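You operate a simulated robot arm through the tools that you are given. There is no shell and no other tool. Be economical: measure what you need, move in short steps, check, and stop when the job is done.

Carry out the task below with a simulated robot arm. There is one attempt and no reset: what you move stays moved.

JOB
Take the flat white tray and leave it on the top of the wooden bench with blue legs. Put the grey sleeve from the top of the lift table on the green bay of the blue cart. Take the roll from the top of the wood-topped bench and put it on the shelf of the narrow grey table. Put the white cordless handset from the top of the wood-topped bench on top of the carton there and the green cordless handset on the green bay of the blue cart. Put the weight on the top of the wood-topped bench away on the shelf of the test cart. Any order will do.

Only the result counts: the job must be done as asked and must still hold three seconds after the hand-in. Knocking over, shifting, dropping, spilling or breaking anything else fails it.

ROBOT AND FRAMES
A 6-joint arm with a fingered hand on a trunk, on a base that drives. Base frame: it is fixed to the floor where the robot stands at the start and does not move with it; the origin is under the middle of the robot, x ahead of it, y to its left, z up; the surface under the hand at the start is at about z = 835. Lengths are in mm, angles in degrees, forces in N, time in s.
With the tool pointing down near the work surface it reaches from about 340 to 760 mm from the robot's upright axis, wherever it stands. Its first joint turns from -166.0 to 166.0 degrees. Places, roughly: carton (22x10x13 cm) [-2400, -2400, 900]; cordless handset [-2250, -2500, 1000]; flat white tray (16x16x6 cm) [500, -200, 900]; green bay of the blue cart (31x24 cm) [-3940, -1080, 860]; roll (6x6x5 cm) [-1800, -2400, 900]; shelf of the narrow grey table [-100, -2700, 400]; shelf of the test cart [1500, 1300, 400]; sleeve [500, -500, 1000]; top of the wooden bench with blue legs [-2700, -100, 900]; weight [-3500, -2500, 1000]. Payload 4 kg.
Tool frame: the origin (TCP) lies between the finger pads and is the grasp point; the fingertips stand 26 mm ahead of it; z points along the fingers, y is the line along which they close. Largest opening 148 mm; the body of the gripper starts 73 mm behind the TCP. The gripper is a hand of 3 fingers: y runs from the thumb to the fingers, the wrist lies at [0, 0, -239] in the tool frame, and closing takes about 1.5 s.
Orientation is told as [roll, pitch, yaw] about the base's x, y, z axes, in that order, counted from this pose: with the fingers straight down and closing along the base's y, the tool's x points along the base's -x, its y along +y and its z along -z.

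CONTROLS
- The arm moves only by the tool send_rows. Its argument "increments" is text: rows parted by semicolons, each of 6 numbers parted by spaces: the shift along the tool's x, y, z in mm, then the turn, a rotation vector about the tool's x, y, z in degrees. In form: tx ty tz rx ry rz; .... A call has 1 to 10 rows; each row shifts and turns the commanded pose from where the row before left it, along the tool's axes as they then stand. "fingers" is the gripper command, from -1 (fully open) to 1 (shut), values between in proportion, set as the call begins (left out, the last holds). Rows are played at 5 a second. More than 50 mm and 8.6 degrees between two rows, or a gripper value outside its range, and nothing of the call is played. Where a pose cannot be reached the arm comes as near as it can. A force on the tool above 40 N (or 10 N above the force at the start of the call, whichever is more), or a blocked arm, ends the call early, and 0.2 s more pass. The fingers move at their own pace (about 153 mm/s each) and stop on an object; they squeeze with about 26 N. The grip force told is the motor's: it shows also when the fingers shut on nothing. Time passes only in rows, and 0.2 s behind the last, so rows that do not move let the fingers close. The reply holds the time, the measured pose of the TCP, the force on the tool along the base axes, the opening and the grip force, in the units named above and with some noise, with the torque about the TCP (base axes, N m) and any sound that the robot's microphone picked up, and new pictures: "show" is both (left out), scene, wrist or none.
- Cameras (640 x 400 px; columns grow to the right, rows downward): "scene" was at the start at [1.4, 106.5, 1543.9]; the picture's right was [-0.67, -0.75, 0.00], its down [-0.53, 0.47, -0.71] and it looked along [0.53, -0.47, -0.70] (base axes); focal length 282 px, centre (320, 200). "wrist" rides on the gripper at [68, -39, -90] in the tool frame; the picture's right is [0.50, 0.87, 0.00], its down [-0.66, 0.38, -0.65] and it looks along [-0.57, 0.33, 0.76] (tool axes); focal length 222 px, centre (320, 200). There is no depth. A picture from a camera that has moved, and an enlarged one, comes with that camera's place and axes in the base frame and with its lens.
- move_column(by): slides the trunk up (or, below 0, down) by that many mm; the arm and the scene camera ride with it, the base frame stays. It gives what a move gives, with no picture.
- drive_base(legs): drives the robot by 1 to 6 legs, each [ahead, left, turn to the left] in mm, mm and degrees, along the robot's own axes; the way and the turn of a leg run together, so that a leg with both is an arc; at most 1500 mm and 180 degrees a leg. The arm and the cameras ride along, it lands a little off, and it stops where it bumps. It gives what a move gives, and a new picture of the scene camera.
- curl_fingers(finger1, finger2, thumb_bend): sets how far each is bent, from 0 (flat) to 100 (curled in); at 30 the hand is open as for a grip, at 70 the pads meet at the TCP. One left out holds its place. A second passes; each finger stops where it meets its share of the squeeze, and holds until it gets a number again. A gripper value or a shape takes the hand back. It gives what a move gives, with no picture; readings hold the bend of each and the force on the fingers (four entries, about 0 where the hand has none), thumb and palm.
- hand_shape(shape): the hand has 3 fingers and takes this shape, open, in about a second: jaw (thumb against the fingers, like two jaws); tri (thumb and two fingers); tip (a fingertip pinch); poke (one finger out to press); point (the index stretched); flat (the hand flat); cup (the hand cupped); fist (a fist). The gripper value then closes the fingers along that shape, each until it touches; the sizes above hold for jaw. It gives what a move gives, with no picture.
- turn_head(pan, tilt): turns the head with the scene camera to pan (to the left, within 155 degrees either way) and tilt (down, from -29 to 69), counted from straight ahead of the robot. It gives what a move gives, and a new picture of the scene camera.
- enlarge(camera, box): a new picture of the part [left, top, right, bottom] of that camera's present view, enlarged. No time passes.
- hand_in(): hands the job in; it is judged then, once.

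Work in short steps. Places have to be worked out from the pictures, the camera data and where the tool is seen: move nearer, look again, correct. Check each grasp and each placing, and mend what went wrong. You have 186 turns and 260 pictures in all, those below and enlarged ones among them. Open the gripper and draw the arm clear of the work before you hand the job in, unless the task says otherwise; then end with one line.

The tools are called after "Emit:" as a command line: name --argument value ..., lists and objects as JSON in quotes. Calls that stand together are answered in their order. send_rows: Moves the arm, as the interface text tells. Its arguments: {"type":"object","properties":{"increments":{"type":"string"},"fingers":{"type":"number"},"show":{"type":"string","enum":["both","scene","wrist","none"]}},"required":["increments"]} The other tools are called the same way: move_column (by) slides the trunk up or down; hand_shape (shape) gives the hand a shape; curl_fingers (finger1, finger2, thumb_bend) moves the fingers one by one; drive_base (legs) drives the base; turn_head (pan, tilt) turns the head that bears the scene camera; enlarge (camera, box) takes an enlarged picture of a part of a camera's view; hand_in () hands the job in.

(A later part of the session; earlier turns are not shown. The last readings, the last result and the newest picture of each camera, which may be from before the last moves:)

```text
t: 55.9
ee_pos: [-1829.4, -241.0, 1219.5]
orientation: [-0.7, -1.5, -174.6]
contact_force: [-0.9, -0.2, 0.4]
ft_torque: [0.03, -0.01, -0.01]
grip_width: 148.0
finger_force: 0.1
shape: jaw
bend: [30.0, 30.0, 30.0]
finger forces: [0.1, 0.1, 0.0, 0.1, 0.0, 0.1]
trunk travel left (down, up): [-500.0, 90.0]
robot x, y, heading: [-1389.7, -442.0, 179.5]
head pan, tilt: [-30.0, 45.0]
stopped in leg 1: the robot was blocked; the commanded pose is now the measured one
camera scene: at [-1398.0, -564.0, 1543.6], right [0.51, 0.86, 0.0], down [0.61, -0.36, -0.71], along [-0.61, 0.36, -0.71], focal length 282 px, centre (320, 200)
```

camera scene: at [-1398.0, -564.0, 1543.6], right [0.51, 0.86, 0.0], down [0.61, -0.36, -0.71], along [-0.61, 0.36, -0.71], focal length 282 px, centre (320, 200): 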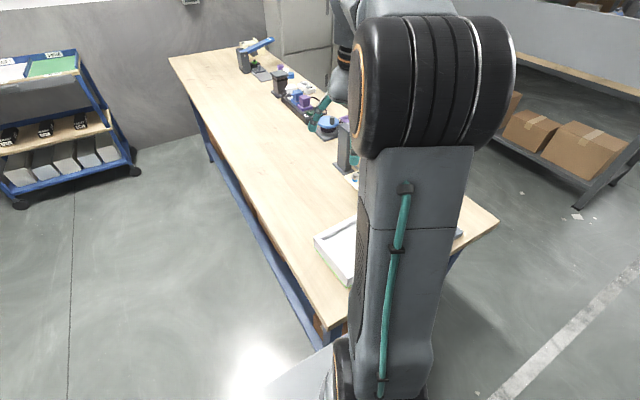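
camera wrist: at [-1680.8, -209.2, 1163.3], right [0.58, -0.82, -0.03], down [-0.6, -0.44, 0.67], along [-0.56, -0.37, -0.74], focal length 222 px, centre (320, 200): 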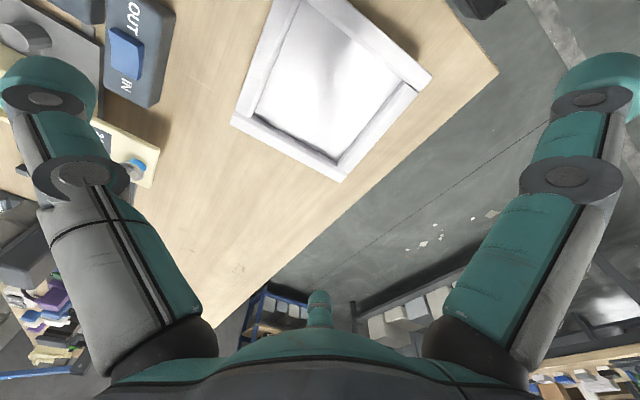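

I mistakenly put in a forward leg and nudged up to the bench; it simply stopped. The tray is unmoved. I back off and carry on to the wood-topped bench.

Emit:
drive_base --legs '[[-250, 0, 0], [0, 950, 0], [0, 0, 90]]'

Emit:
turn_head --pan -30 --tilt 25

```text
t: 66.1
ee_pos: [-1335.0, -1839.8, 1219.6]
orientation: [-0.7, -1.6, -84.0]
contact_force: [-0.1, -0.1, 0.1]
ft_torque: [-0.01, 0.02, -0.03]
grip_width: 148.0
finger_force: 0.1
shape: jaw
bend: [30.0, 30.0, 30.0]
finger forces: [0.0, 0.0, 0.0, 0.1, 0.0, 0.0]
trunk travel left (down, up): [-500.0, 90.0]
robot x, y, heading: [-1139.4, -1400.8, -89.6]
head pan, tilt: [-30.0, 45.0]
camera scene: at [-1017.5, -1406.2, 1543.6], right [-0.87, 0.5, 0.0], down [0.35, 0.61, -0.71], along [-0.35, -0.61, -0.71], focal length 282 px, centre (320, 200)
```

scene: 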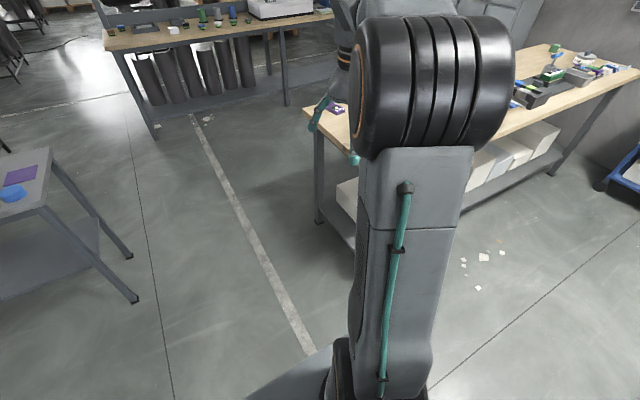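

```text
t: 66.9
ee_pos: [-1335.6, -1840.6, 1220.5]
orientation: [-0.7, -1.5, -84.0]
contact_force: [-0.7, 0.2, 0.7]
ft_torque: [0.02, 0.0, 0.02]
grip_width: 148.0
finger_force: 0.0
shape: jaw
bend: [30.0, 30.0, 30.0]
finger forces: [0.0, 0.0, 0.0, 0.0, 0.0, 0.0]
trunk travel left (down, up): [-500.0, 90.0]
robot x, y, heading: [-1136.9, -1396.9, -89.9]
head pan, tilt: [-30.0, 25.0]
camera scene: at [-1022.8, -1415.6, 1574.1], right [-0.87, 0.5, 0.0], down [0.21, 0.37, -0.91], along [-0.45, -0.79, -0.42], focal length 282 px, centre (320, 200)
```

scene: 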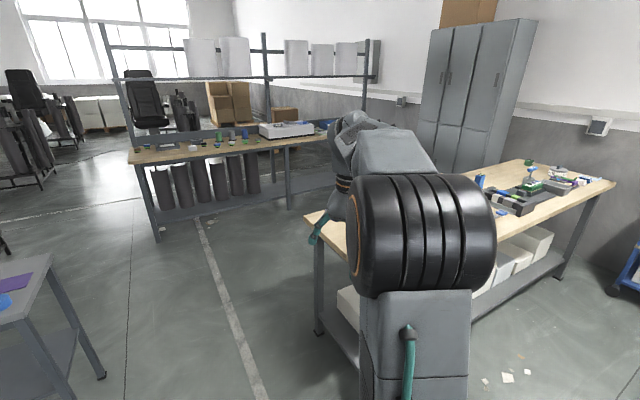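

The arm blocks the view to the right; I drive along the bench to its west part so that the items come into view on my left.

Emit:
drive_base --legs '[[0, -900, 0], [40, -800, 0]]'

Emit:
turn_head --pan 50 --tilt 30

```text
t: 75.5
ee_pos: [-3021.0, -1900.9, 1219.4]
orientation: [-0.7, -1.5, -82.9]
contact_force: [-0.1, -0.1, -0.1]
ft_torque: [0.01, -0.01, 0.0]
grip_width: 148.0
finger_force: 0.0
shape: jaw
bend: [30.0, 30.0, 30.0]
finger forces: [0.0, 0.0, 0.1, 0.0, 0.0, 0.0]
trunk travel left (down, up): [-500.0, 90.0]
robot x, y, heading: [-2834.0, -1453.8, -88.6]
head pan, tilt: [-30.0, 25.0]
camera scene: at [-2717.0, -1470.3, 1574.2], right [-0.88, 0.48, 0.0], down [0.2, 0.37, -0.91], along [-0.44, -0.79, -0.42], focal length 282 px, centre (320, 200)
```

scene: 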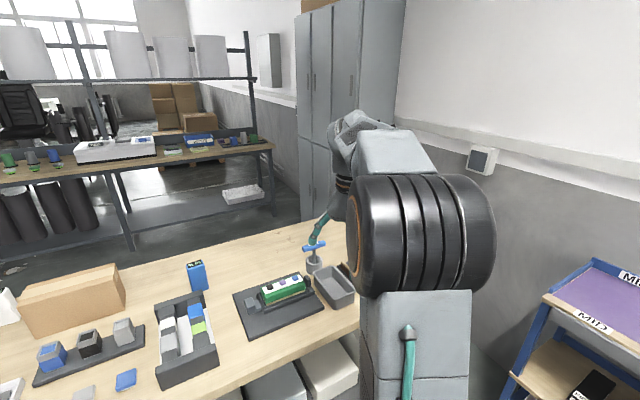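

```text
t: 77.1
ee_pos: [-3022.5, -1900.4, 1219.3]
orientation: [-0.8, -1.5, -82.9]
contact_force: [0.4, 0.6, 0.1]
ft_torque: [-0.03, 0.02, 0.01]
grip_width: 148.2
finger_force: 0.1
shape: jaw
bend: [30.0, 30.0, 30.0]
finger forces: [0.0, 0.0, 0.1, 0.0, 0.0, 0.0]
trunk travel left (down, up): [-500.0, 90.0]
robot x, y, heading: [-2835.0, -1454.2, -88.5]
head pan, tilt: [50.0, 30.0]
camera scene: at [-2602.1, -1446.1, 1566.2], right [-0.63, -0.78, 0.0], down [-0.39, 0.31, -0.87], along [0.68, -0.54, -0.5], focal length 282 px, centre (320, 200)
```

scene: 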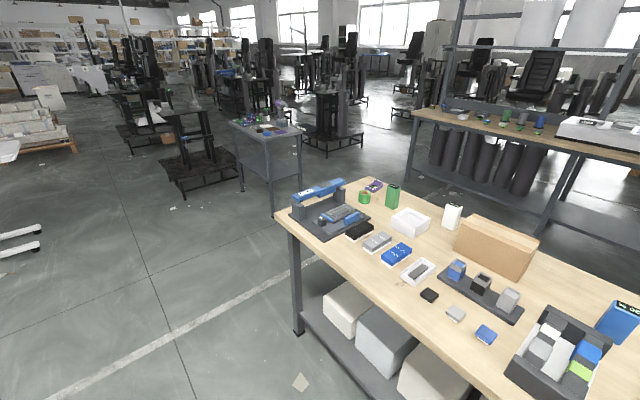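

I enlarge the interesting areas of this view.

Emit:
enlarge --camera "scene" --box '[280, 165, 480, 290]'

Emit:
enlarge --camera "scene" --box '[400, 200, 640, 350]'

Emit:
turn_head --pan 0 --tilt 35

```text
3.20 times, centred on (380, 228) of scene
camera zoom: at [-2602.1, -1446.1, 1566.2], right [-0.63, -0.78, 0.0], down [-0.39, 0.31, -0.87], along [0.68, -0.54, -0.5], focal length 902 px, centre (128, 112)
```

zoom: 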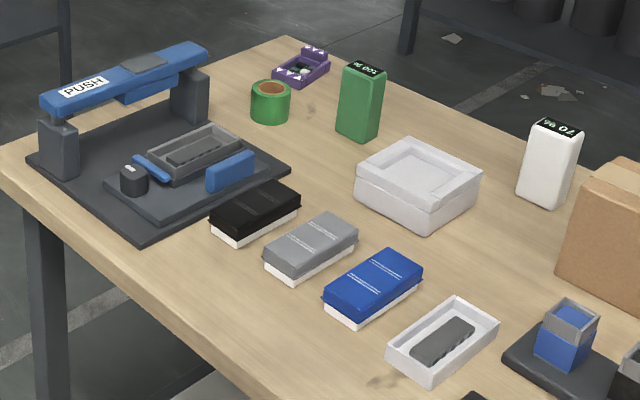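

```text
2.67 times, centred on (520, 275) of scene
camera zoom: at [-2602.1, -1446.1, 1566.2], right [-0.63, -0.78, 0.0], down [-0.39, 0.31, -0.87], along [0.68, -0.54, -0.5], focal length 752 px, centre (-213, 0)
```

zoom: 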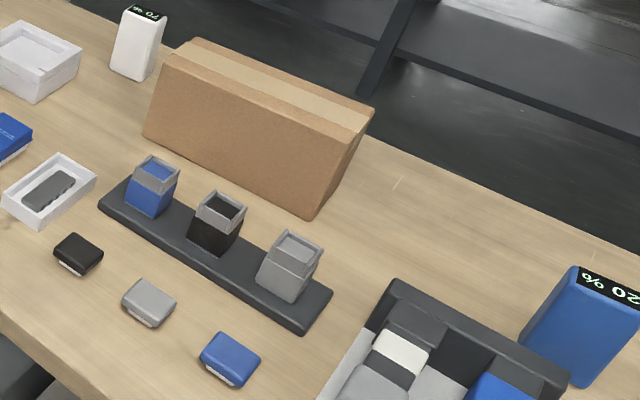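

```text
t: 78.2
ee_pos: [-3021.8, -1901.2, 1219.7]
orientation: [-0.7, -1.5, -82.8]
contact_force: [0.5, 0.2, 0.5]
ft_torque: [-0.04, 0.0, 0.01]
grip_width: 147.9
finger_force: 0.1
shape: jaw
bend: [30.0, 30.0, 30.0]
finger forces: [0.0, 0.0, 0.0, 0.0, 0.0, 0.1]
trunk travel left (down, up): [-500.0, 90.0]
robot x, y, heading: [-2833.0, -1446.7, -88.2]
head pan, tilt: [0.0, 35.0]
camera scene: at [-2670.6, -1477.5, 1558.4], right [-1.0, -0.02, 0.0], down [-0.01, 0.57, -0.82], along [0.02, -0.82, -0.57], focal length 282 px, centre (320, 200)
```

scene: 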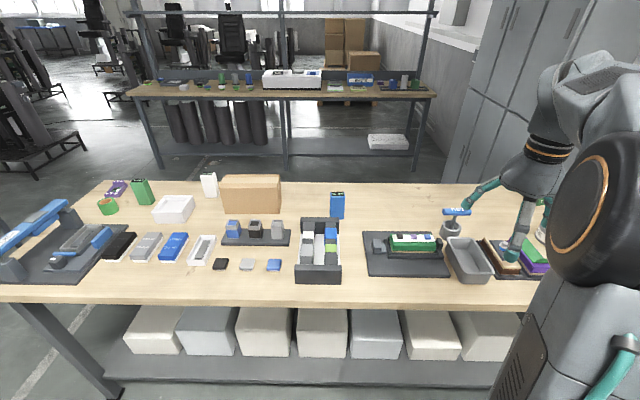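

I enlarge the view of my own hand to learn its finger spacing.

Emit:
enlarge --camera "scene" --box '[430, 150, 590, 250]'

Emit:
enlarge --camera "scene" --box '[400, 180, 560, 280]'

```text
4.00 times, centred on (510, 200) of scene
camera zoom: at [-2670.6, -1477.5, 1558.4], right [-1.0, -0.02, 0.0], down [-0.01, 0.57, -0.82], along [0.02, -0.82, -0.57], focal length 1127 px, centre (-440, 200)
```

zoom: 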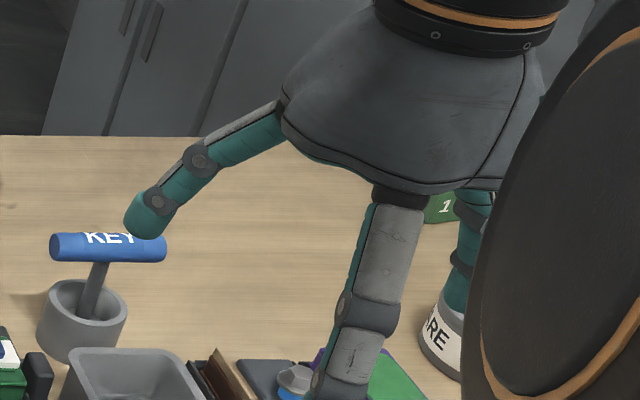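

```text
4.00 times, centred on (480, 230) of scene
camera zoom: at [-2670.6, -1477.5, 1558.4], right [-1.0, -0.02, 0.0], down [-0.01, 0.57, -0.82], along [0.02, -0.82, -0.57], focal length 1127 px, centre (-320, 80)
```

zoom: 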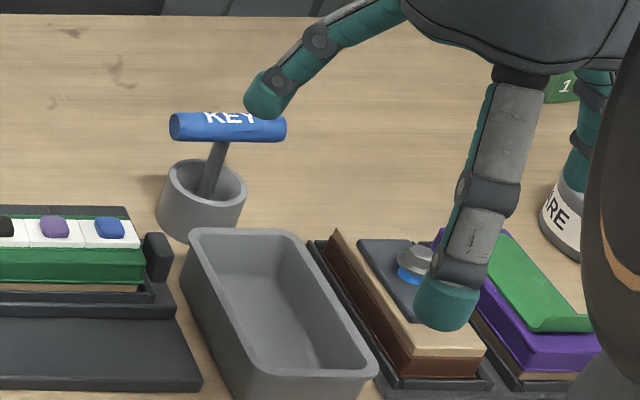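

The hand looks like a three-finger centric one. I try the "tri" and half-closed shapes here in the air to see their geometry from the wrist camera.

Emit:
send_rows --increments "0 0 0 0 0 0;0 0 0 0 0 0;0 0 0 0 0 0" --fingers 0.4 --show "both"

Emit:
hand_shape --shape "tri"

Emit:
send_rows --increments "0 0 0 0 0 0" --show "wrist"

Emit:
hand_shape --shape "tip"

Emit:
send_rows --increments "0 0 0 0 0 0" --show "wrist"

```text
t: 79.0
ee_pos: [-3020.8, -1901.7, 1218.9]
orientation: [-0.7, -1.5, -82.9]
contact_force: [-0.8, -0.3, -0.2]
ft_torque: [0.0, -0.04, 0.0]
grip_width: 44.9
finger_force: 0.0
shape: jaw
bend: [77.0, 77.0, 70.0]
finger forces: [0.1, 0.0, 0.0, 0.0, 0.0, 0.0]
trunk travel left (down, up): [-500.0, 90.0]
robot x, y, heading: [-2831.4, -1451.4, -88.6]
head pan, tilt: [0.0, 35.0]
camera scene: at [-2670.7, -1477.5, 1558.4], right [-1.0, -0.02, 0.0], down [-0.01, 0.57, -0.82], along [0.02, -0.82, -0.57], focal length 282 px, centre (320, 200)
camera wrist: at [-3067.7, -1836.3, 1307.3], right [0.8, 0.6, -0.02], down [0.46, -0.59, 0.67], along [0.39, -0.54, -0.75], focal length 222 px, centre (320, 200)
```

scene: 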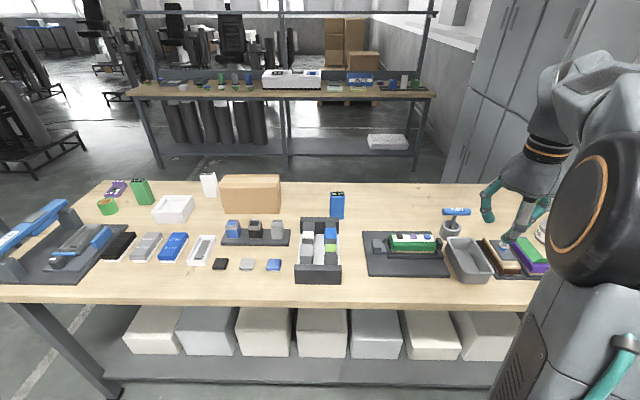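
wrist: 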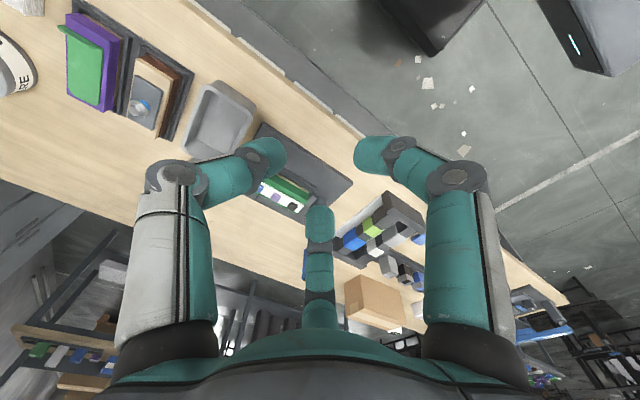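

```text
t: 79.9
ee_pos: [-3022.7, -1900.3, 1220.8]
orientation: [-0.7, -1.6, -82.9]
contact_force: [0.2, 0.0, -0.6]
ft_torque: [-0.02, 0.01, -0.03]
grip_width: 147.8
finger_force: 0.0
shape: tri
bend: [30.0, 30.0, 30.0]
finger forces: [0.0, 0.0, 0.0, 0.1, 0.0, 0.0]
trunk travel left (down, up): [-500.0, 90.0]
robot x, y, heading: [-2831.4, -1448.9, -88.6]
head pan, tilt: [0.0, 35.0]
```

```text
t: 80.3
ee_pos: [-3021.7, -1901.1, 1218.5]
orientation: [-0.7, -1.5, -82.9]
contact_force: [0.6, 0.4, -0.6]
ft_torque: [0.01, 0.01, 0.01]
grip_width: 147.8
finger_force: 0.1
shape: tri
bend: [30.0, 30.0, 30.0]
finger forces: [0.1, 0.1, 0.1, 0.0, 0.0, 0.0]
trunk travel left (down, up): [-500.0, 90.0]
robot x, y, heading: [-2835.0, -1451.1, -88.5]
head pan, tilt: [0.0, 35.0]
camera wrist: at [-3067.7, -1836.3, 1307.3], right [0.8, 0.6, -0.02], down [0.46, -0.59, 0.67], along [0.39, -0.54, -0.75], focal length 222 px, centre (320, 200)
```

wrist: 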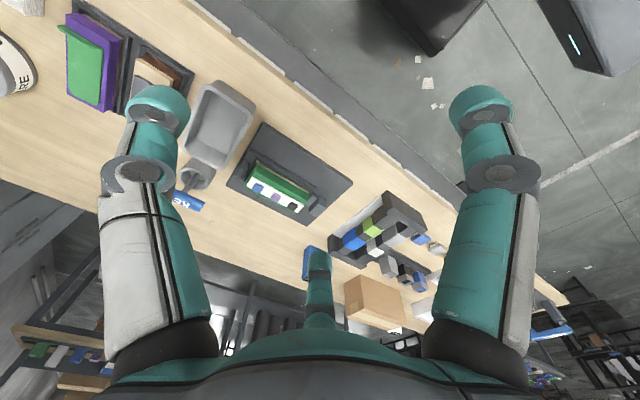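

```text
t: 81.2
ee_pos: [-3021.5, -1901.9, 1219.2]
orientation: [-0.8, -1.4, -82.9]
contact_force: [0.2, -0.3, 0.5]
ft_torque: [0.0, -0.01, 0.0]
grip_width: 147.9
finger_force: 0.1
shape: tip
bend: [30.0, 30.0, 30.0]
finger forces: [0.0, 0.0, 0.1, 0.0, 0.0, 0.0]
trunk travel left (down, up): [-500.0, 90.0]
robot x, y, heading: [-2832.6, -1456.0, -88.5]
head pan, tilt: [0.0, 35.0]
```

```text
t: 81.6
ee_pos: [-3021.6, -1901.7, 1219.3]
orientation: [-0.8, -1.5, -82.9]
contact_force: [-1.3, 0.9, 0.4]
ft_torque: [0.02, -0.01, 0.0]
grip_width: 147.7
finger_force: 0.0
shape: tip
bend: [30.0, 30.0, 30.0]
finger forces: [0.0, 0.0, 0.1, 0.0, 0.1, 0.1]
trunk travel left (down, up): [-500.0, 90.0]
robot x, y, heading: [-2837.2, -1451.5, -88.8]
head pan, tilt: [0.0, 35.0]
camera wrist: at [-3067.7, -1836.3, 1307.3], right [0.8, 0.6, -0.02], down [0.46, -0.59, 0.67], along [0.39, -0.54, -0.75], focal length 222 px, centre (320, 200)
```

wrist: 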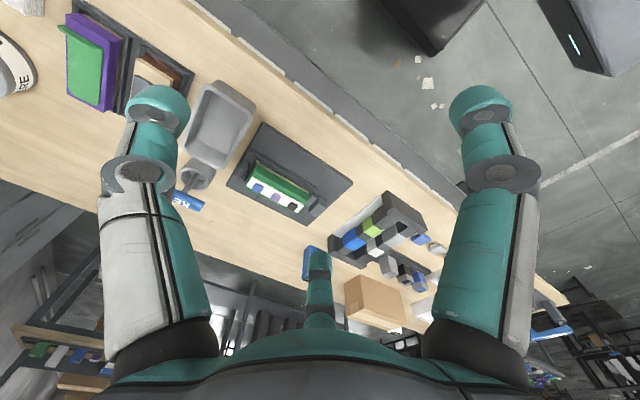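

Confirmed: three fingers at 120°. The handsets stand near the bench's back edge (y≈-2500), so I'll work from the south side. I drive around the east end.

Emit:
hand_shape --shape "jaw"

Emit:
drive_base --legs '[[-60, 900, 0], [0, 850, -1], [850, 0, 0], [800, 0, 0], [0, 0, 180]]'

```text
t: 82.5
ee_pos: [-3022.0, -1901.5, 1218.8]
orientation: [-0.7, -1.5, -83.0]
contact_force: [0.4, -0.1, -0.8]
ft_torque: [-0.02, 0.01, 0.02]
grip_width: 147.9
finger_force: 0.1
shape: jaw
bend: [30.0, 30.0, 30.0]
finger forces: [0.0, 0.1, 0.1, 0.1, 0.0, 0.1]
trunk travel left (down, up): [-500.0, 90.0]
robot x, y, heading: [-2834.6, -1456.1, -88.8]
head pan, tilt: [0.0, 35.0]
```

```text
t: 106.8
ee_pos: [-932.8, -2589.0, 1220.7]
orientation: [-0.6, -1.4, 93.9]
contact_force: [0.4, -0.5, 0.6]
ft_torque: [0.01, 0.0, -0.01]
grip_width: 147.8
finger_force: 0.0
shape: jaw
bend: [30.0, 30.0, 30.0]
finger forces: [0.0, 0.1, 0.1, 0.0, 0.1, 0.0]
trunk travel left (down, up): [-500.0, 90.0]
robot x, y, heading: [-1146.2, -3026.4, 88.2]
head pan, tilt: [0.0, 35.0]
camera scene: at [-1307.1, -2993.9, 1558.4], right [1.0, -0.03, 0.0], down [-0.02, -0.57, -0.82], along [0.03, 0.82, -0.57], focal length 282 px, centre (320, 200)
```

scene: 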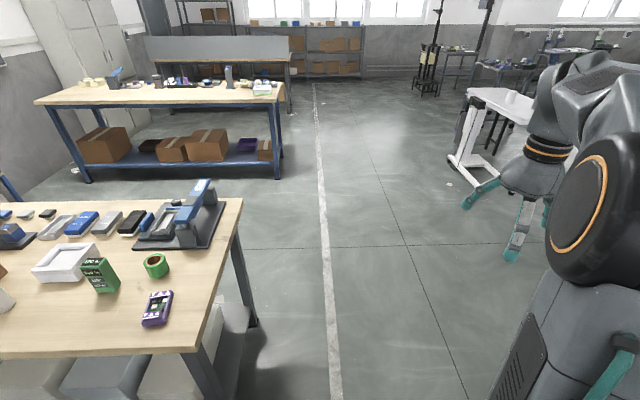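

Now strafe west along the south side to x≈-2080.

Emit:
drive_base --legs '[[0, 934, 1.8]]'

Emit:
turn_head --pan 5 --tilt 45

```text
t: 111.6
ee_pos: [-1862.3, -2562.3, 1218.9]
orientation: [-0.7, -1.6, 94.7]
contact_force: [-0.8, 0.4, 0.2]
ft_torque: [0.02, -0.01, -0.02]
grip_width: 147.9
finger_force: 0.0
shape: jaw
bend: [30.0, 30.0, 30.0]
finger forces: [0.1, 0.0, 0.0, 0.0, 0.1, 0.0]
trunk travel left (down, up): [-500.0, 90.0]
robot x, y, heading: [-2063.9, -3005.2, 88.6]
head pan, tilt: [0.0, 35.0]
camera scene: at [-2228.6, -2971.9, 1558.4], right [1.0, -0.02, 0.0], down [-0.01, -0.57, -0.82], along [0.02, 0.82, -0.57], focal length 282 px, centre (320, 200)
```

scene: 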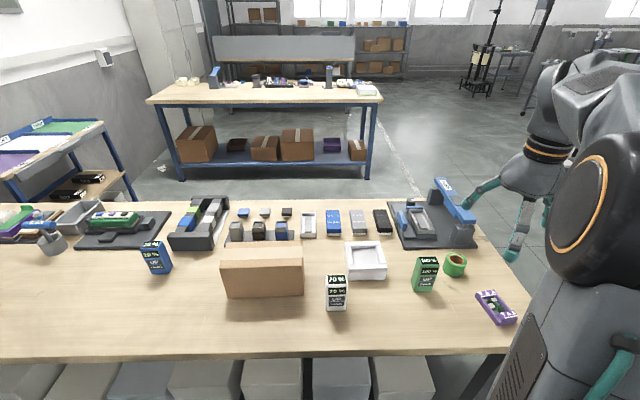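

```text
t: 112.3
ee_pos: [-1860.7, -2561.9, 1219.4]
orientation: [-0.7, -1.5, 94.6]
contact_force: [-0.1, 0.7, 0.4]
ft_torque: [-0.03, 0.0, 0.0]
grip_width: 148.0
finger_force: 0.0
shape: jaw
bend: [30.0, 30.0, 30.0]
finger forces: [0.0, 0.1, 0.0, 0.0, 0.0, 0.1]
trunk travel left (down, up): [-500.0, 90.0]
robot x, y, heading: [-2069.1, -3002.0, 88.8]
head pan, tilt: [5.0, 45.0]
camera scene: at [-2235.7, -2978.8, 1543.6], right [1.0, 0.07, 0.0], down [0.05, -0.71, -0.71], along [-0.05, 0.71, -0.71], focal length 282 px, centre (320, 200)
```

scene: 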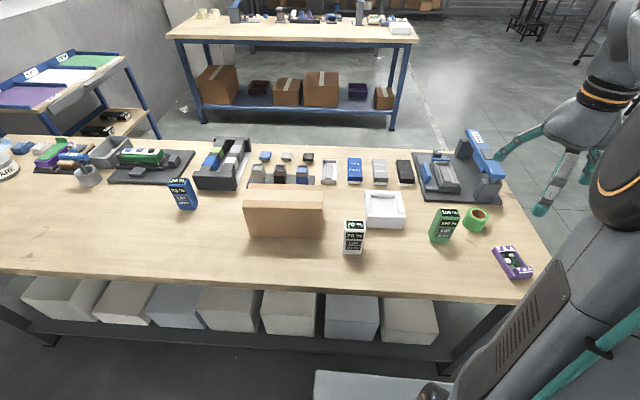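

White handset appears at ≈(-2170,-2495), carton's right end at x≈-2257. I move above the handset (thumb on its +x side) and look with the wrist camera.

Emit:
send_rows --increments "-15 47 0 -1.5 -0.7 0;-15 47 0 0 0 0;-15 47 0 0 0 0;-15 47 0 0 0 0;-15 47 0 0 0 0;-15 45 0 0 0 0;0 0 40 0 0 0;0 0 20 0 0 0;0 0 0 0 0 0" --show "both"

```text
t: 114.3
ee_pos: [-2148.4, -2491.8, 1165.8]
orientation: [0.8, -2.2, 94.7]
contact_force: [-0.8, 0.9, -0.3]
ft_torque: [-0.04, -0.01, -0.05]
grip_width: 148.1
finger_force: 0.0
shape: jaw
bend: [30.0, 30.0, 30.0]
finger forces: [0.1, 0.0, 0.0, 0.0, 0.0, 0.0]
trunk travel left (down, up): [-500.0, 90.0]
robot x, y, heading: [-2069.3, -3001.1, 88.6]
head pan, tilt: [5.0, 45.0]
camera scene: at [-2235.9, -2978.8, 1543.5], right [1.0, 0.07, 0.0], down [0.05, -0.71, -0.71], along [-0.05, 0.71, -0.71], focal length 282 px, centre (320, 200)
camera wrist: at [-2102.7, -2560.0, 1252.1], right [-0.82, -0.57, -0.01], down [-0.42, 0.6, 0.68], along [-0.38, 0.57, -0.73], focal length 222 px, centre (320, 200)
```

scene: 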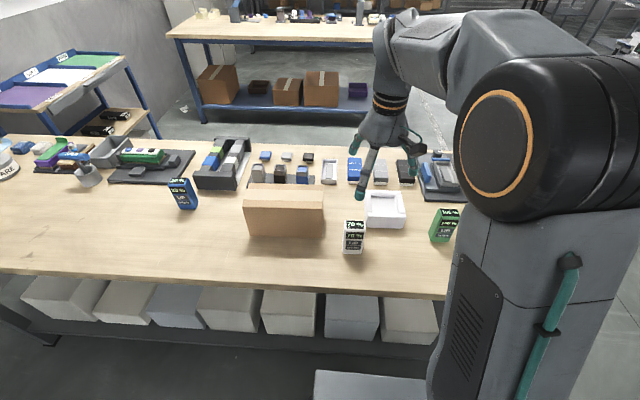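
wrist: 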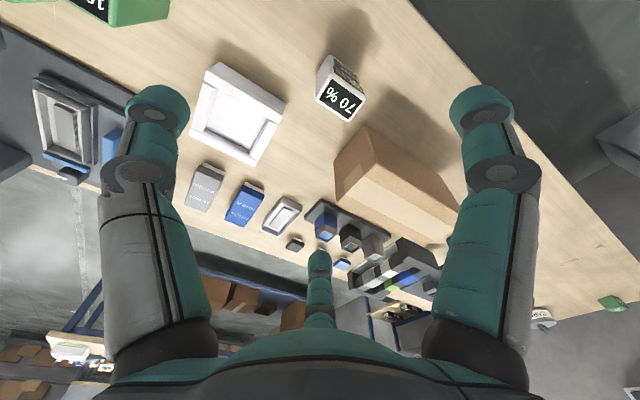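

I enlarge the wrist view of the handset to get its size and orientation.

Emit:
enlarge --camera "wrist" --box '[270, 20, 430, 120]'

Emit:
enlarge --camera "scene" --box '[300, 180, 460, 280]'

```text
4.00 times, centred on (350, 70) of wrist
camera zoom: at [-2102.7, -2560.0, 1252.1], right [-0.82, -0.57, -0.01], down [-0.42, 0.6, 0.68], along [-0.38, 0.57, -0.73], focal length 888 px, centre (200, 720)
```

zoom: 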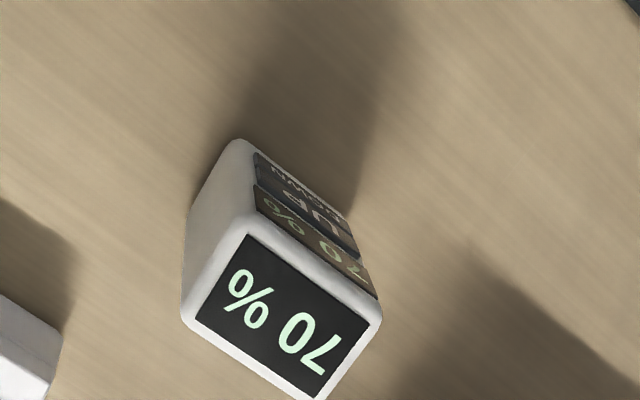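

```text
4.00 times, centred on (380, 230) of scene
camera zoom: at [-2235.9, -2978.8, 1543.5], right [1.0, 0.07, 0.0], down [0.05, -0.71, -0.71], along [-0.05, 0.71, -0.71], focal length 1127 px, centre (80, 80)
```

zoom: 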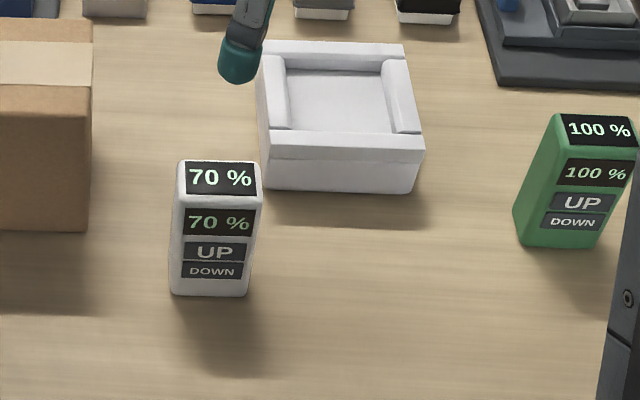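

The handset is ~48×34×106 mm, top centre ≈(-2175,-2493), aligned with the tool. I centre, level the tool, and come down partway.

Emit:
send_rows --increments "0 22 0 0.8 2.2 0;0 0 40 0 0 0;0 0 40 0 0 0;0 0 0 0 0 0" --show "both"

```text
t: 115.3
ee_pos: [-2171.1, -2493.7, 1086.1]
orientation: [0.0, 0.0, 94.6]
contact_force: [0.4, 0.3, -0.8]
ft_torque: [0.0, -0.01, 0.03]
grip_width: 147.9
finger_force: 0.1
shape: jaw
bend: [30.0, 30.0, 30.0]
finger forces: [0.1, 0.1, 0.0, 0.1, 0.1, 0.0]
trunk travel left (down, up): [-500.0, 90.0]
robot x, y, heading: [-2065.2, -3000.5, 88.7]
head pan, tilt: [5.0, 45.0]
camera scene: at [-2235.9, -2978.6, 1543.6], right [1.0, 0.07, 0.0], down [0.05, -0.71, -0.71], along [-0.05, 0.71, -0.71], focal length 282 px, centre (320, 200)
camera wrist: at [-2126.6, -2557.9, 1174.7], right [-0.82, -0.57, 0.0], down [-0.43, 0.62, 0.65], along [-0.37, 0.54, -0.76], focal length 222 px, centre (320, 200)
```

scene: 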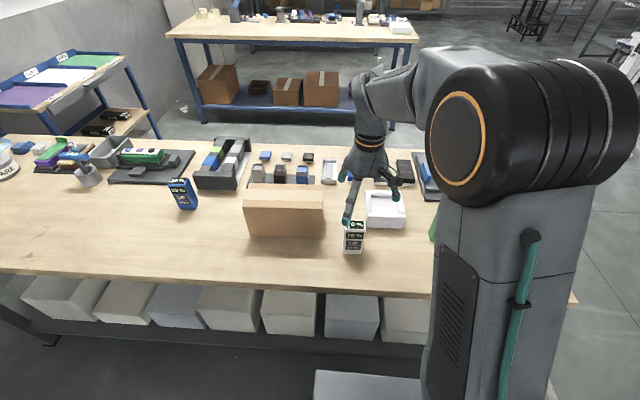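
wrist: 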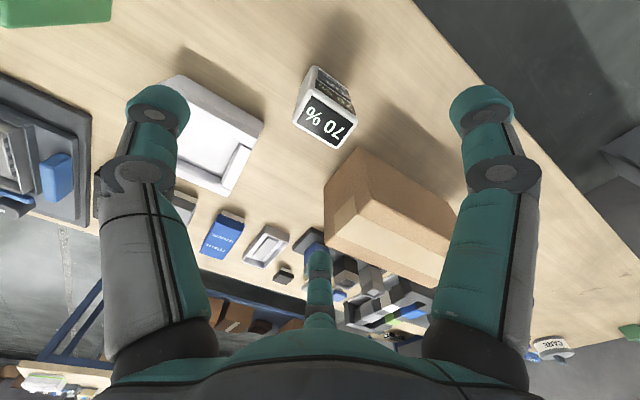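

Centred within a few mm, and the fingers clear the carton. I descend to z≈935 and check contact.

Emit:
send_rows --increments "0 3 40 0 0 0;0 0 40 0 0 0;0 0 40 0 0 0;0 0 31 0 0 0;0 0 0 0 0 0" --show "both"

```text
t: 116.5
ee_pos: [-2174.5, -2493.6, 932.6]
orientation: [-0.1, 0.1, 94.7]
contact_force: [0.1, 0.2, 0.3]
ft_torque: [0.0, 0.0, 0.04]
grip_width: 147.9
finger_force: 0.1
shape: jaw
bend: [30.0, 30.0, 30.0]
finger forces: [0.1, 0.0, 0.1, 0.0, 0.1, 0.0]
trunk travel left (down, up): [-500.0, 90.0]
robot x, y, heading: [-2066.1, -3003.2, 88.6]
head pan, tilt: [5.0, 45.0]
camera scene: at [-2235.9, -2978.5, 1543.5], right [1.0, 0.07, 0.0], down [0.05, -0.71, -0.71], along [-0.05, 0.71, -0.71], focal length 282 px, centre (320, 200)
camera wrist: at [-2129.7, -2558.1, 1021.8], right [-0.82, -0.57, 0.0], down [-0.43, 0.62, 0.65], along [-0.37, 0.54, -0.76], focal length 222 px, centre (320, 200)
```

scene: 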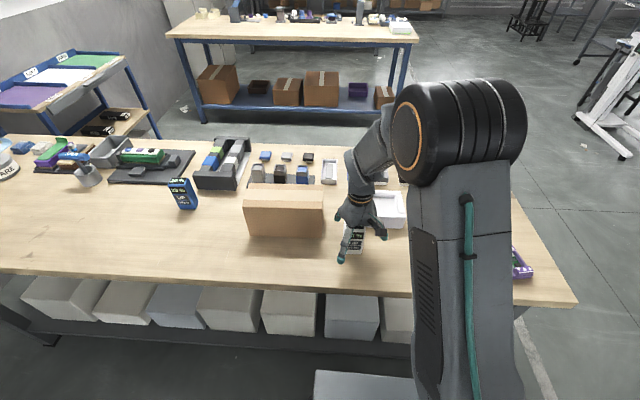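
wrist: 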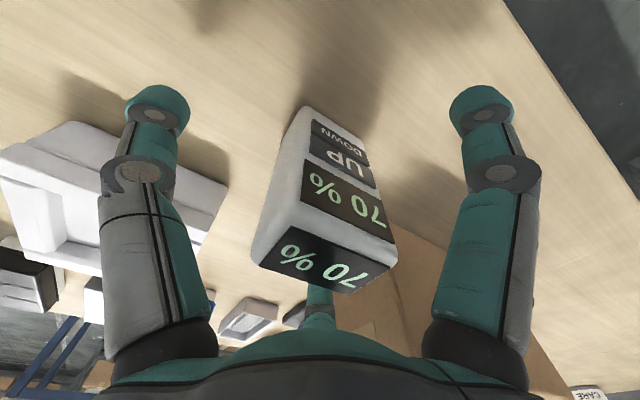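

Handset is inside the three fingers. I close.

Emit:
send_rows --increments "0 0 0 0 0 0;0 0 0 0 0 0;0 0 0 0 0 0;0 0 0 0 0 0;0 0 0 0 0 0;0 0 0 0 0 0;0 0 0 0 0 0" --fingers 1 --show "wrist"

Emit:
send_rows --increments "0 0 -20 0 0 0;0 0 -40 0 0 0;0 0 -40 0 0 0;0 0 -40 0 0 0;0 0 -40 0 0 0;0 0 0 0 0 0" --show "both"

```text
t: 118.1
ee_pos: [-2174.7, -2494.8, 933.7]
orientation: [0.0, 0.0, 94.7]
contact_force: [-0.2, 0.8, -0.3]
ft_torque: [0.01, -0.01, -0.03]
grip_width: 40.7
finger_force: 26.2
shape: jaw
bend: [76.0, 76.0, 70.0]
finger forces: [21.2, 20.2, 0.0, 0.0, 22.8, 0.0]
trunk travel left (down, up): [-500.0, 90.0]
robot x, y, heading: [-2067.4, -3004.8, 88.9]
head pan, tilt: [5.0, 45.0]
camera wrist: at [-2129.7, -2558.1, 1022.2], right [-0.82, -0.57, 0.0], down [-0.43, 0.62, 0.65], along [-0.37, 0.54, -0.76], focal length 222 px, centre (320, 200)
```

wrist: 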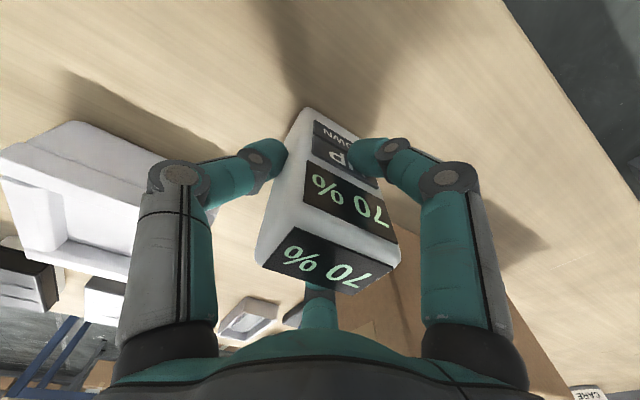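

```text
t: 119.5
ee_pos: [-2173.6, -2496.7, 1114.8]
orientation: [0.0, 0.0, 94.7]
contact_force: [-0.6, -0.6, -1.7]
ft_torque: [0.0, -0.01, 0.02]
grip_width: 40.8
finger_force: 26.2
shape: jaw
bend: [76.0, 76.0, 70.0]
finger forces: [21.2, 20.2, 0.0, 0.0, 22.8, 0.0]
trunk travel left (down, up): [-500.0, 90.0]
robot x, y, heading: [-2068.4, -2999.1, 88.6]
head pan, tilt: [5.0, 45.0]
camera scene: at [-2235.8, -2978.8, 1543.5], right [1.0, 0.07, 0.0], down [0.05, -0.71, -0.71], along [-0.05, 0.71, -0.71], focal length 282 px, centre (320, 200)
camera wrist: at [-2128.7, -2560.2, 1203.5], right [-0.82, -0.57, 0.0], down [-0.43, 0.62, 0.65], along [-0.37, 0.54, -0.76], focal length 222 px, centre (320, 200)
```

scene: 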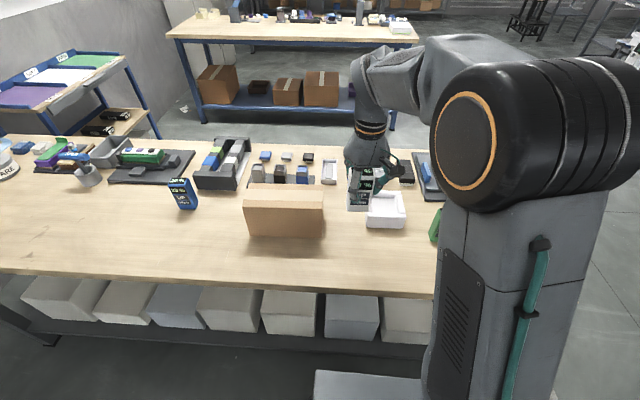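
wrist: 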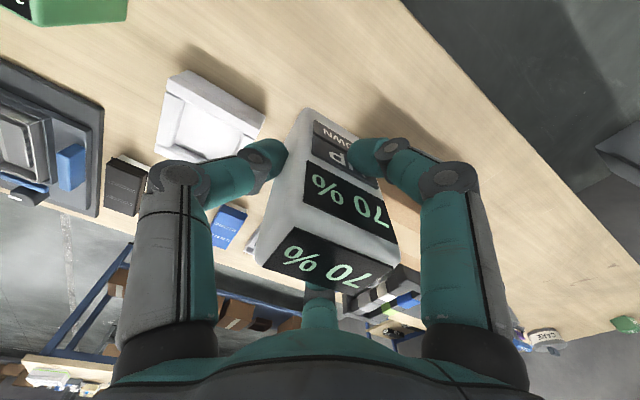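

Firm grip. I move it over the carton's centre (≈(-2372,-2412), top z≈990-1005).

Emit:
send_rows --increments "0 0 -20 0 0 0;-20 38 0 0 0 0;-20 38 0 0 0 0;-20 38 0 0 0 0;-20 38 0 0 0 0;-21 38 0 0 0 0;0 0 0 0 0 0" --show "both"

```text
t: 121.1
ee_pos: [-2371.1, -2411.4, 1136.0]
orientation: [-0.1, 0.1, 94.7]
contact_force: [0.4, 0.5, -2.4]
ft_torque: [0.03, -0.04, -0.03]
grip_width: 40.7
finger_force: 25.9
shape: jaw
bend: [76.0, 76.0, 70.0]
finger forces: [21.3, 20.4, 0.0, 0.0, 22.7, 0.0]
trunk travel left (down, up): [-500.0, 90.0]
robot x, y, heading: [-2067.3, -3001.8, 88.5]
head pan, tilt: [5.0, 45.0]
camera scene: at [-2236.3, -2978.4, 1543.5], right [1.0, 0.07, 0.0], down [0.05, -0.71, -0.71], along [-0.05, 0.71, -0.71], focal length 282 px, centre (320, 200)
camera wrist: at [-2326.4, -2475.0, 1224.8], right [-0.82, -0.57, 0.0], down [-0.43, 0.62, 0.65], along [-0.37, 0.54, -0.76], focal length 222 px, centre (320, 200)
```

scene: 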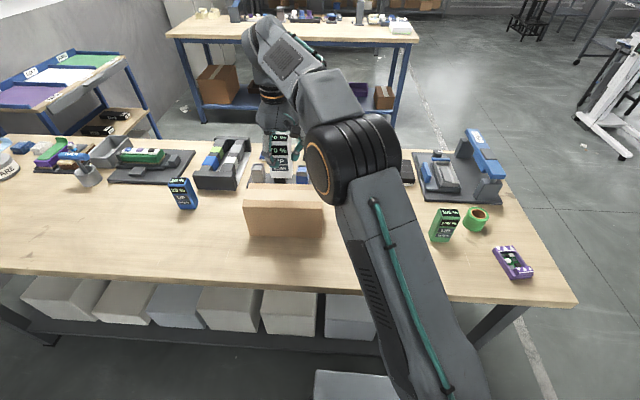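
wrist: 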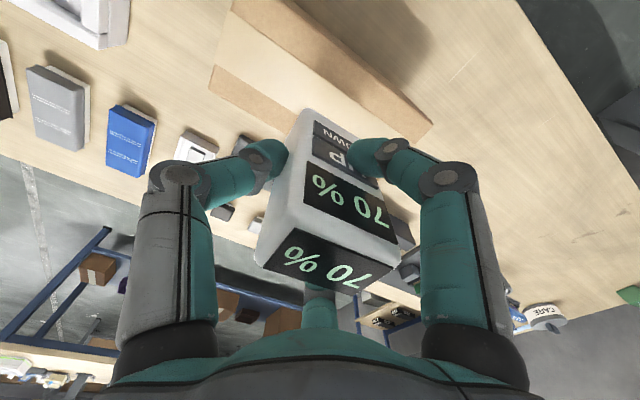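

I enlarge the wrist view to verify where the handset's foot is relative to the carton top.

Emit:
enlarge --camera "wrist" --box '[190, 0, 450, 162]'

Emit:
enlarge --camera "scene" --box '[220, 120, 348, 250]'

```text
2.46 times, centred on (320, 81) of wrist
camera zoom: at [-2326.4, -2475.0, 1224.8], right [-0.82, -0.57, 0.0], down [-0.43, 0.62, 0.65], along [-0.37, 0.54, -0.76], focal length 547 px, centre (320, 493)
```

zoom: 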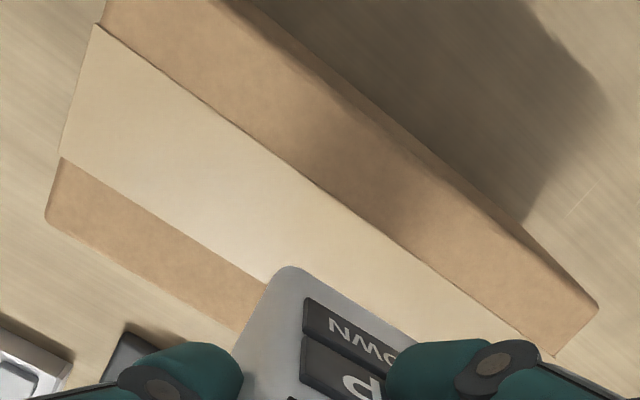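

```text
3.08 times, centred on (284, 185) of scene
camera zoom: at [-2236.3, -2978.4, 1543.5], right [1.0, 0.07, 0.0], down [0.05, -0.71, -0.71], along [-0.05, 0.71, -0.71], focal length 867 px, centre (431, 246)
```

zoom: 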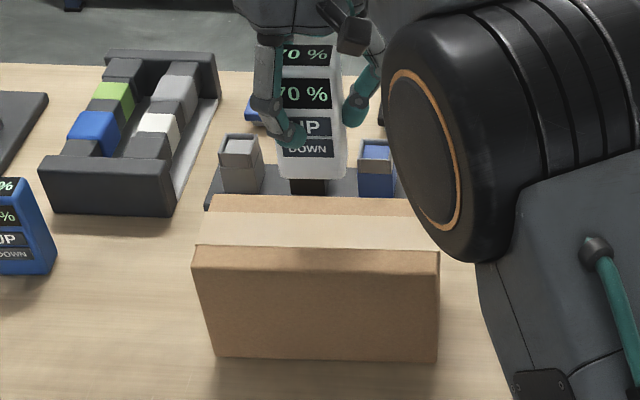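

The handset is above the carton's middle. I lower it until light contact.

Emit:
send_rows --increments "0 -2 30 0 0 0;0 0 20 0 0 0;0 0 4 0 0 0;0 0 4 0 0 0;0 0 4 0 0 0;0 0 4 0 0 0;0 0 3 0 0 0;0 0 3 0 0 0" --show "scene"

```text
t: 122.9
ee_pos: [-2369.3, -2409.7, 1062.3]
orientation: [0.0, 0.0, 94.7]
contact_force: [0.1, 0.7, -3.0]
ft_torque: [0.02, -0.01, -0.01]
grip_width: 40.4
finger_force: 26.5
shape: jaw
bend: [76.0, 76.0, 70.0]
finger forces: [21.1, 20.2, 0.1, 0.0, 22.6, 0.1]
trunk travel left (down, up): [-500.0, 90.0]
robot x, y, heading: [-2070.2, -3003.2, 88.9]
head pan, tilt: [5.0, 45.0]
camera scene: at [-2235.9, -2978.5, 1543.5], right [1.0, 0.07, 0.0], down [0.05, -0.71, -0.71], along [-0.05, 0.71, -0.71], focal length 282 px, centre (320, 200)
```

scene: 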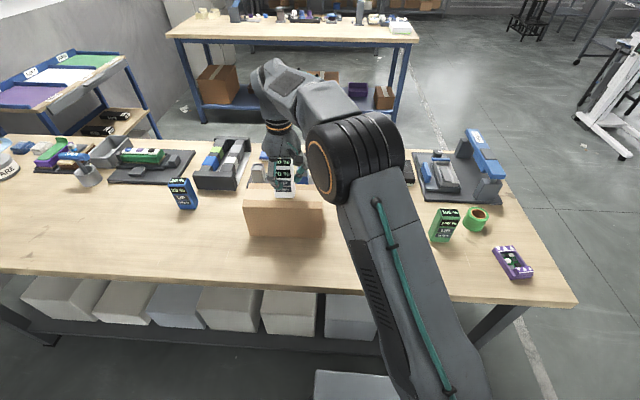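

No contact yet; I continue in small steps.

Emit:
send_rows --increments "0 0 3 0 0 0;0 0 3 0 0 0;0 0 3 0 0 0;0 0 3 0 0 0;0 0 3 0 0 0;0 0 3 0 0 0;0 0 0 0 0 0" --show "none"

```text
t: 123.9
ee_pos: [-2368.0, -2409.2, 1058.3]
orientation: [0.2, -0.7, 94.7]
contact_force: [2.6, -3.1, 21.3]
ft_torque: [-0.16, -0.2, 0.0]
grip_width: 42.9
finger_force: 25.8
shape: jaw
bend: [77.0, 77.0, 72.0]
finger forces: [25.7, 22.2, 0.0, 0.0, 27.9, 0.1]
trunk travel left (down, up): [-500.0, 90.0]
robot x, y, heading: [-2065.6, -3003.5, 88.8]
head pan, tilt: [5.0, 45.0]
stopped in row 4: the force on the tool passed its limit at 45 N (the readings are from after the stop); the commanded pose is now the measured one
```

Contact made. I relieve 3 mm, then open.

Emit:
send_rows --increments "0 0 -3 0 0 0;0 0 0 0 0 0" --show "none"

Emit:
send_rows --increments "0 0 0 0 0 0;0 0 0 0 0 0;0 0 0 0 0 0;0 0 0 0 0 0;0 0 0 0 0 0;0 0 0 0 0 0" --fingers -1 --show "both"

```text
t: 124.5
ee_pos: [-2368.5, -2408.9, 1059.2]
orientation: [0.1, -0.6, 94.7]
contact_force: [4.4, -2.6, 15.7]
ft_torque: [-0.13, -0.21, -0.01]
grip_width: 42.7
finger_force: 25.8
shape: jaw
bend: [77.0, 77.0, 72.0]
finger forces: [25.5, 21.7, 0.1, 0.0, 28.0, 0.1]
trunk travel left (down, up): [-500.0, 90.0]
robot x, y, heading: [-2066.5, -3001.2, 89.2]
head pan, tilt: [5.0, 45.0]
```

```text
t: 125.9
ee_pos: [-2369.7, -2408.9, 1059.0]
orientation: [0.0, -0.4, 94.7]
contact_force: [0.2, 0.7, -0.5]
ft_torque: [0.01, 0.02, 0.03]
grip_width: 147.9
finger_force: 0.1
shape: jaw
bend: [30.0, 30.0, 30.0]
finger forces: [0.1, 0.0, 0.0, 0.0, 0.1, 0.0]
trunk travel left (down, up): [-500.0, 90.0]
robot x, y, heading: [-2067.9, -3002.4, 89.0]
head pan, tilt: [5.0, 45.0]
camera scene: at [-2235.8, -2978.7, 1543.5], right [1.0, 0.07, 0.0], down [0.05, -0.71, -0.71], along [-0.05, 0.71, -0.71], focal length 282 px, centre (320, 200)
camera wrist: at [-2324.0, -2473.0, 1146.7], right [-0.82, -0.57, 0.0], down [-0.43, 0.62, 0.66], along [-0.37, 0.54, -0.75], focal length 222 px, centre (320, 200)
```

scene: 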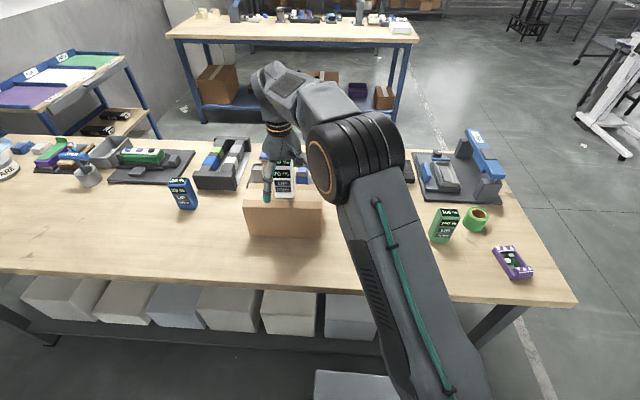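
wrist: 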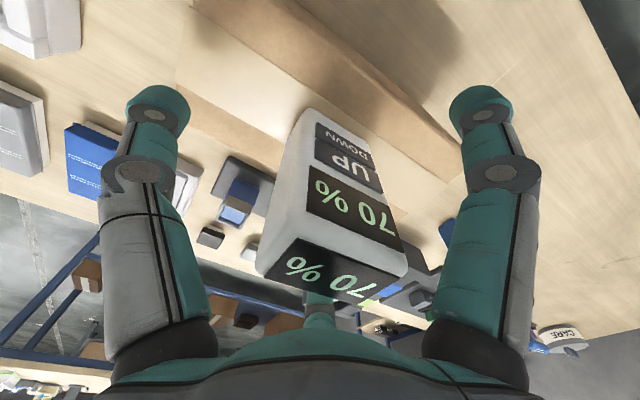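

The white handset stands on the carton. I retreat upward and traverse towards the green roll (≈(-1792,-2372)).

Emit:
send_rows --increments "0 0 -45 0 0 0;0 0 -45 0 0 0;0 0 -45 0 0 0;0 -48 0 0 0 0;0 -48 0 0 0 0;1 -48 0 0 0 0;1 -48 0 0 0 0;2 -48 0 0 0 0;2 -48 0 0 0 0;2 -48 0 0 0 0" --show "scene"

Emit:
send_rows --increments "0 -48 0 0 0 0;0 -48 0 0 0 0;1 -48 0 0 0 0;1 -48 0 0 0 0;0 -48 0 0 0 0;0 0 40 0 0 0;0 0 0 0 0 0" --fingers -0.35 --show "both"

```text
t: 128.1
ee_pos: [-2035.0, -2391.8, 1188.2]
orientation: [0.1, -0.4, 94.8]
contact_force: [-0.1, -0.4, 0.5]
ft_torque: [0.0, -0.02, 0.0]
grip_width: 148.2
finger_force: 0.1
shape: jaw
bend: [30.0, 30.0, 30.0]
finger forces: [0.0, 0.0, 0.0, 0.0, 0.0, 0.1]
out of reach, approached as far as the arm can: row 3
trunk travel left (down, up): [-500.0, 90.0]
robot x, y, heading: [-2068.5, -2999.3, 88.9]
head pan, tilt: [5.0, 45.0]
camera scene: at [-2235.5, -2978.7, 1543.6], right [1.0, 0.07, 0.0], down [0.05, -0.71, -0.71], along [-0.05, 0.71, -0.71], focal length 282 px, centre (320, 200)
```

scene: 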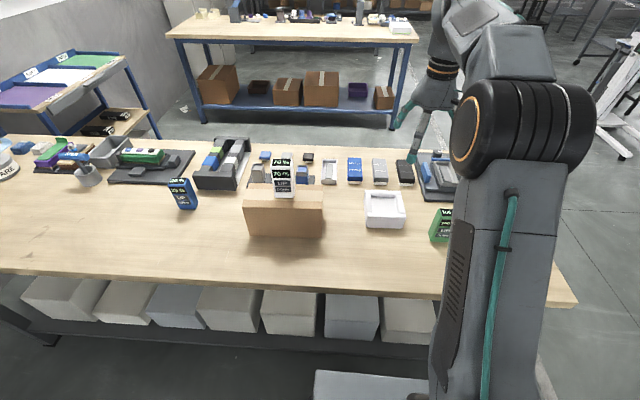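

```text
t: 129.7
ee_pos: [-1814.7, -2382.7, 1143.1]
orientation: [0.1, -0.3, 94.7]
contact_force: [0.1, -0.2, 1.5]
ft_torque: [0.01, -0.02, -0.03]
grip_width: 100.1
finger_force: 0.0
shape: jaw
bend: [29.0, 29.0, 72.0]
finger forces: [0.1, 0.0, 0.0, 0.0, 0.0, 0.1]
out of reach, approached as far as the arm can: row 5
trunk travel left (down, up): [-500.0, 90.0]
robot x, y, heading: [-2070.5, -3001.4, 88.8]
head pan, tilt: [5.0, 45.0]
camera scene: at [-2235.8, -2978.7, 1543.5], right [1.0, 0.07, 0.0], down [0.05, -0.71, -0.71], along [-0.05, 0.71, -0.71], focal length 282 px, centre (320, 200)
camera wrist: at [-1768.9, -2447.0, 1232.0], right [-0.82, -0.57, 0.0], down [-0.43, 0.62, 0.66], along [-0.37, 0.54, -0.75], focal length 222 px, centre (320, 200)
```

scene: 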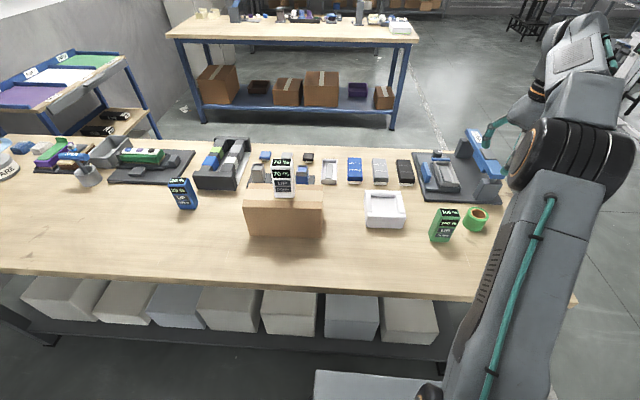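
wrist: 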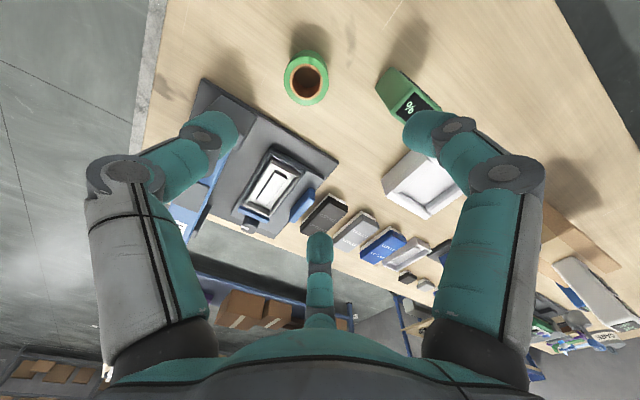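

Roll centre ≈(-1792,-2379). I go there and down to z≈1000, fingers still partly open.

Emit:
send_rows --increments "-1 -12 40 0 0 0;-1 -11 40 0 0 0;0 0 40 0 0 0;0 0 25 0 0 0;0 0 0 0 0 0" --fingers -1 --show "wrist"

```text
t: 130.9
ee_pos: [-1792.5, -2376.7, 996.7]
orientation: [0.0, -0.4, 94.7]
contact_force: [-0.4, 0.4, -0.2]
ft_torque: [0.0, 0.03, -0.03]
grip_width: 147.8
finger_force: 0.0
shape: jaw
bend: [30.0, 30.0, 30.0]
finger forces: [0.1, 0.0, 0.1, 0.0, 0.1, 0.0]
trunk travel left (down, up): [-500.0, 90.0]
robot x, y, heading: [-2068.2, -3001.3, 88.9]
head pan, tilt: [5.0, 45.0]
camera wrist: at [-1747.1, -2440.0, 1085.6], right [-0.82, -0.57, 0.0], down [-0.43, 0.62, 0.66], along [-0.37, 0.54, -0.75], focal length 222 px, centre (320, 200)
```

wrist: 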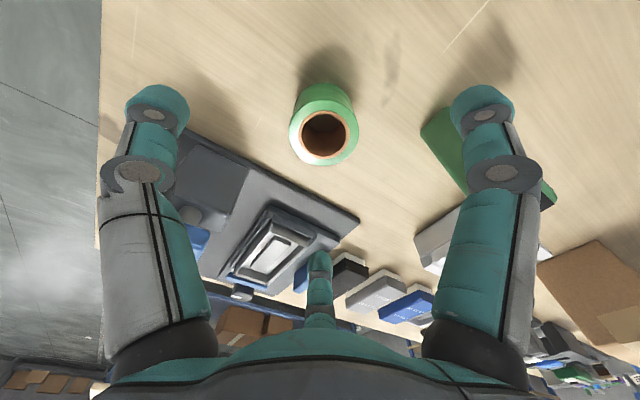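

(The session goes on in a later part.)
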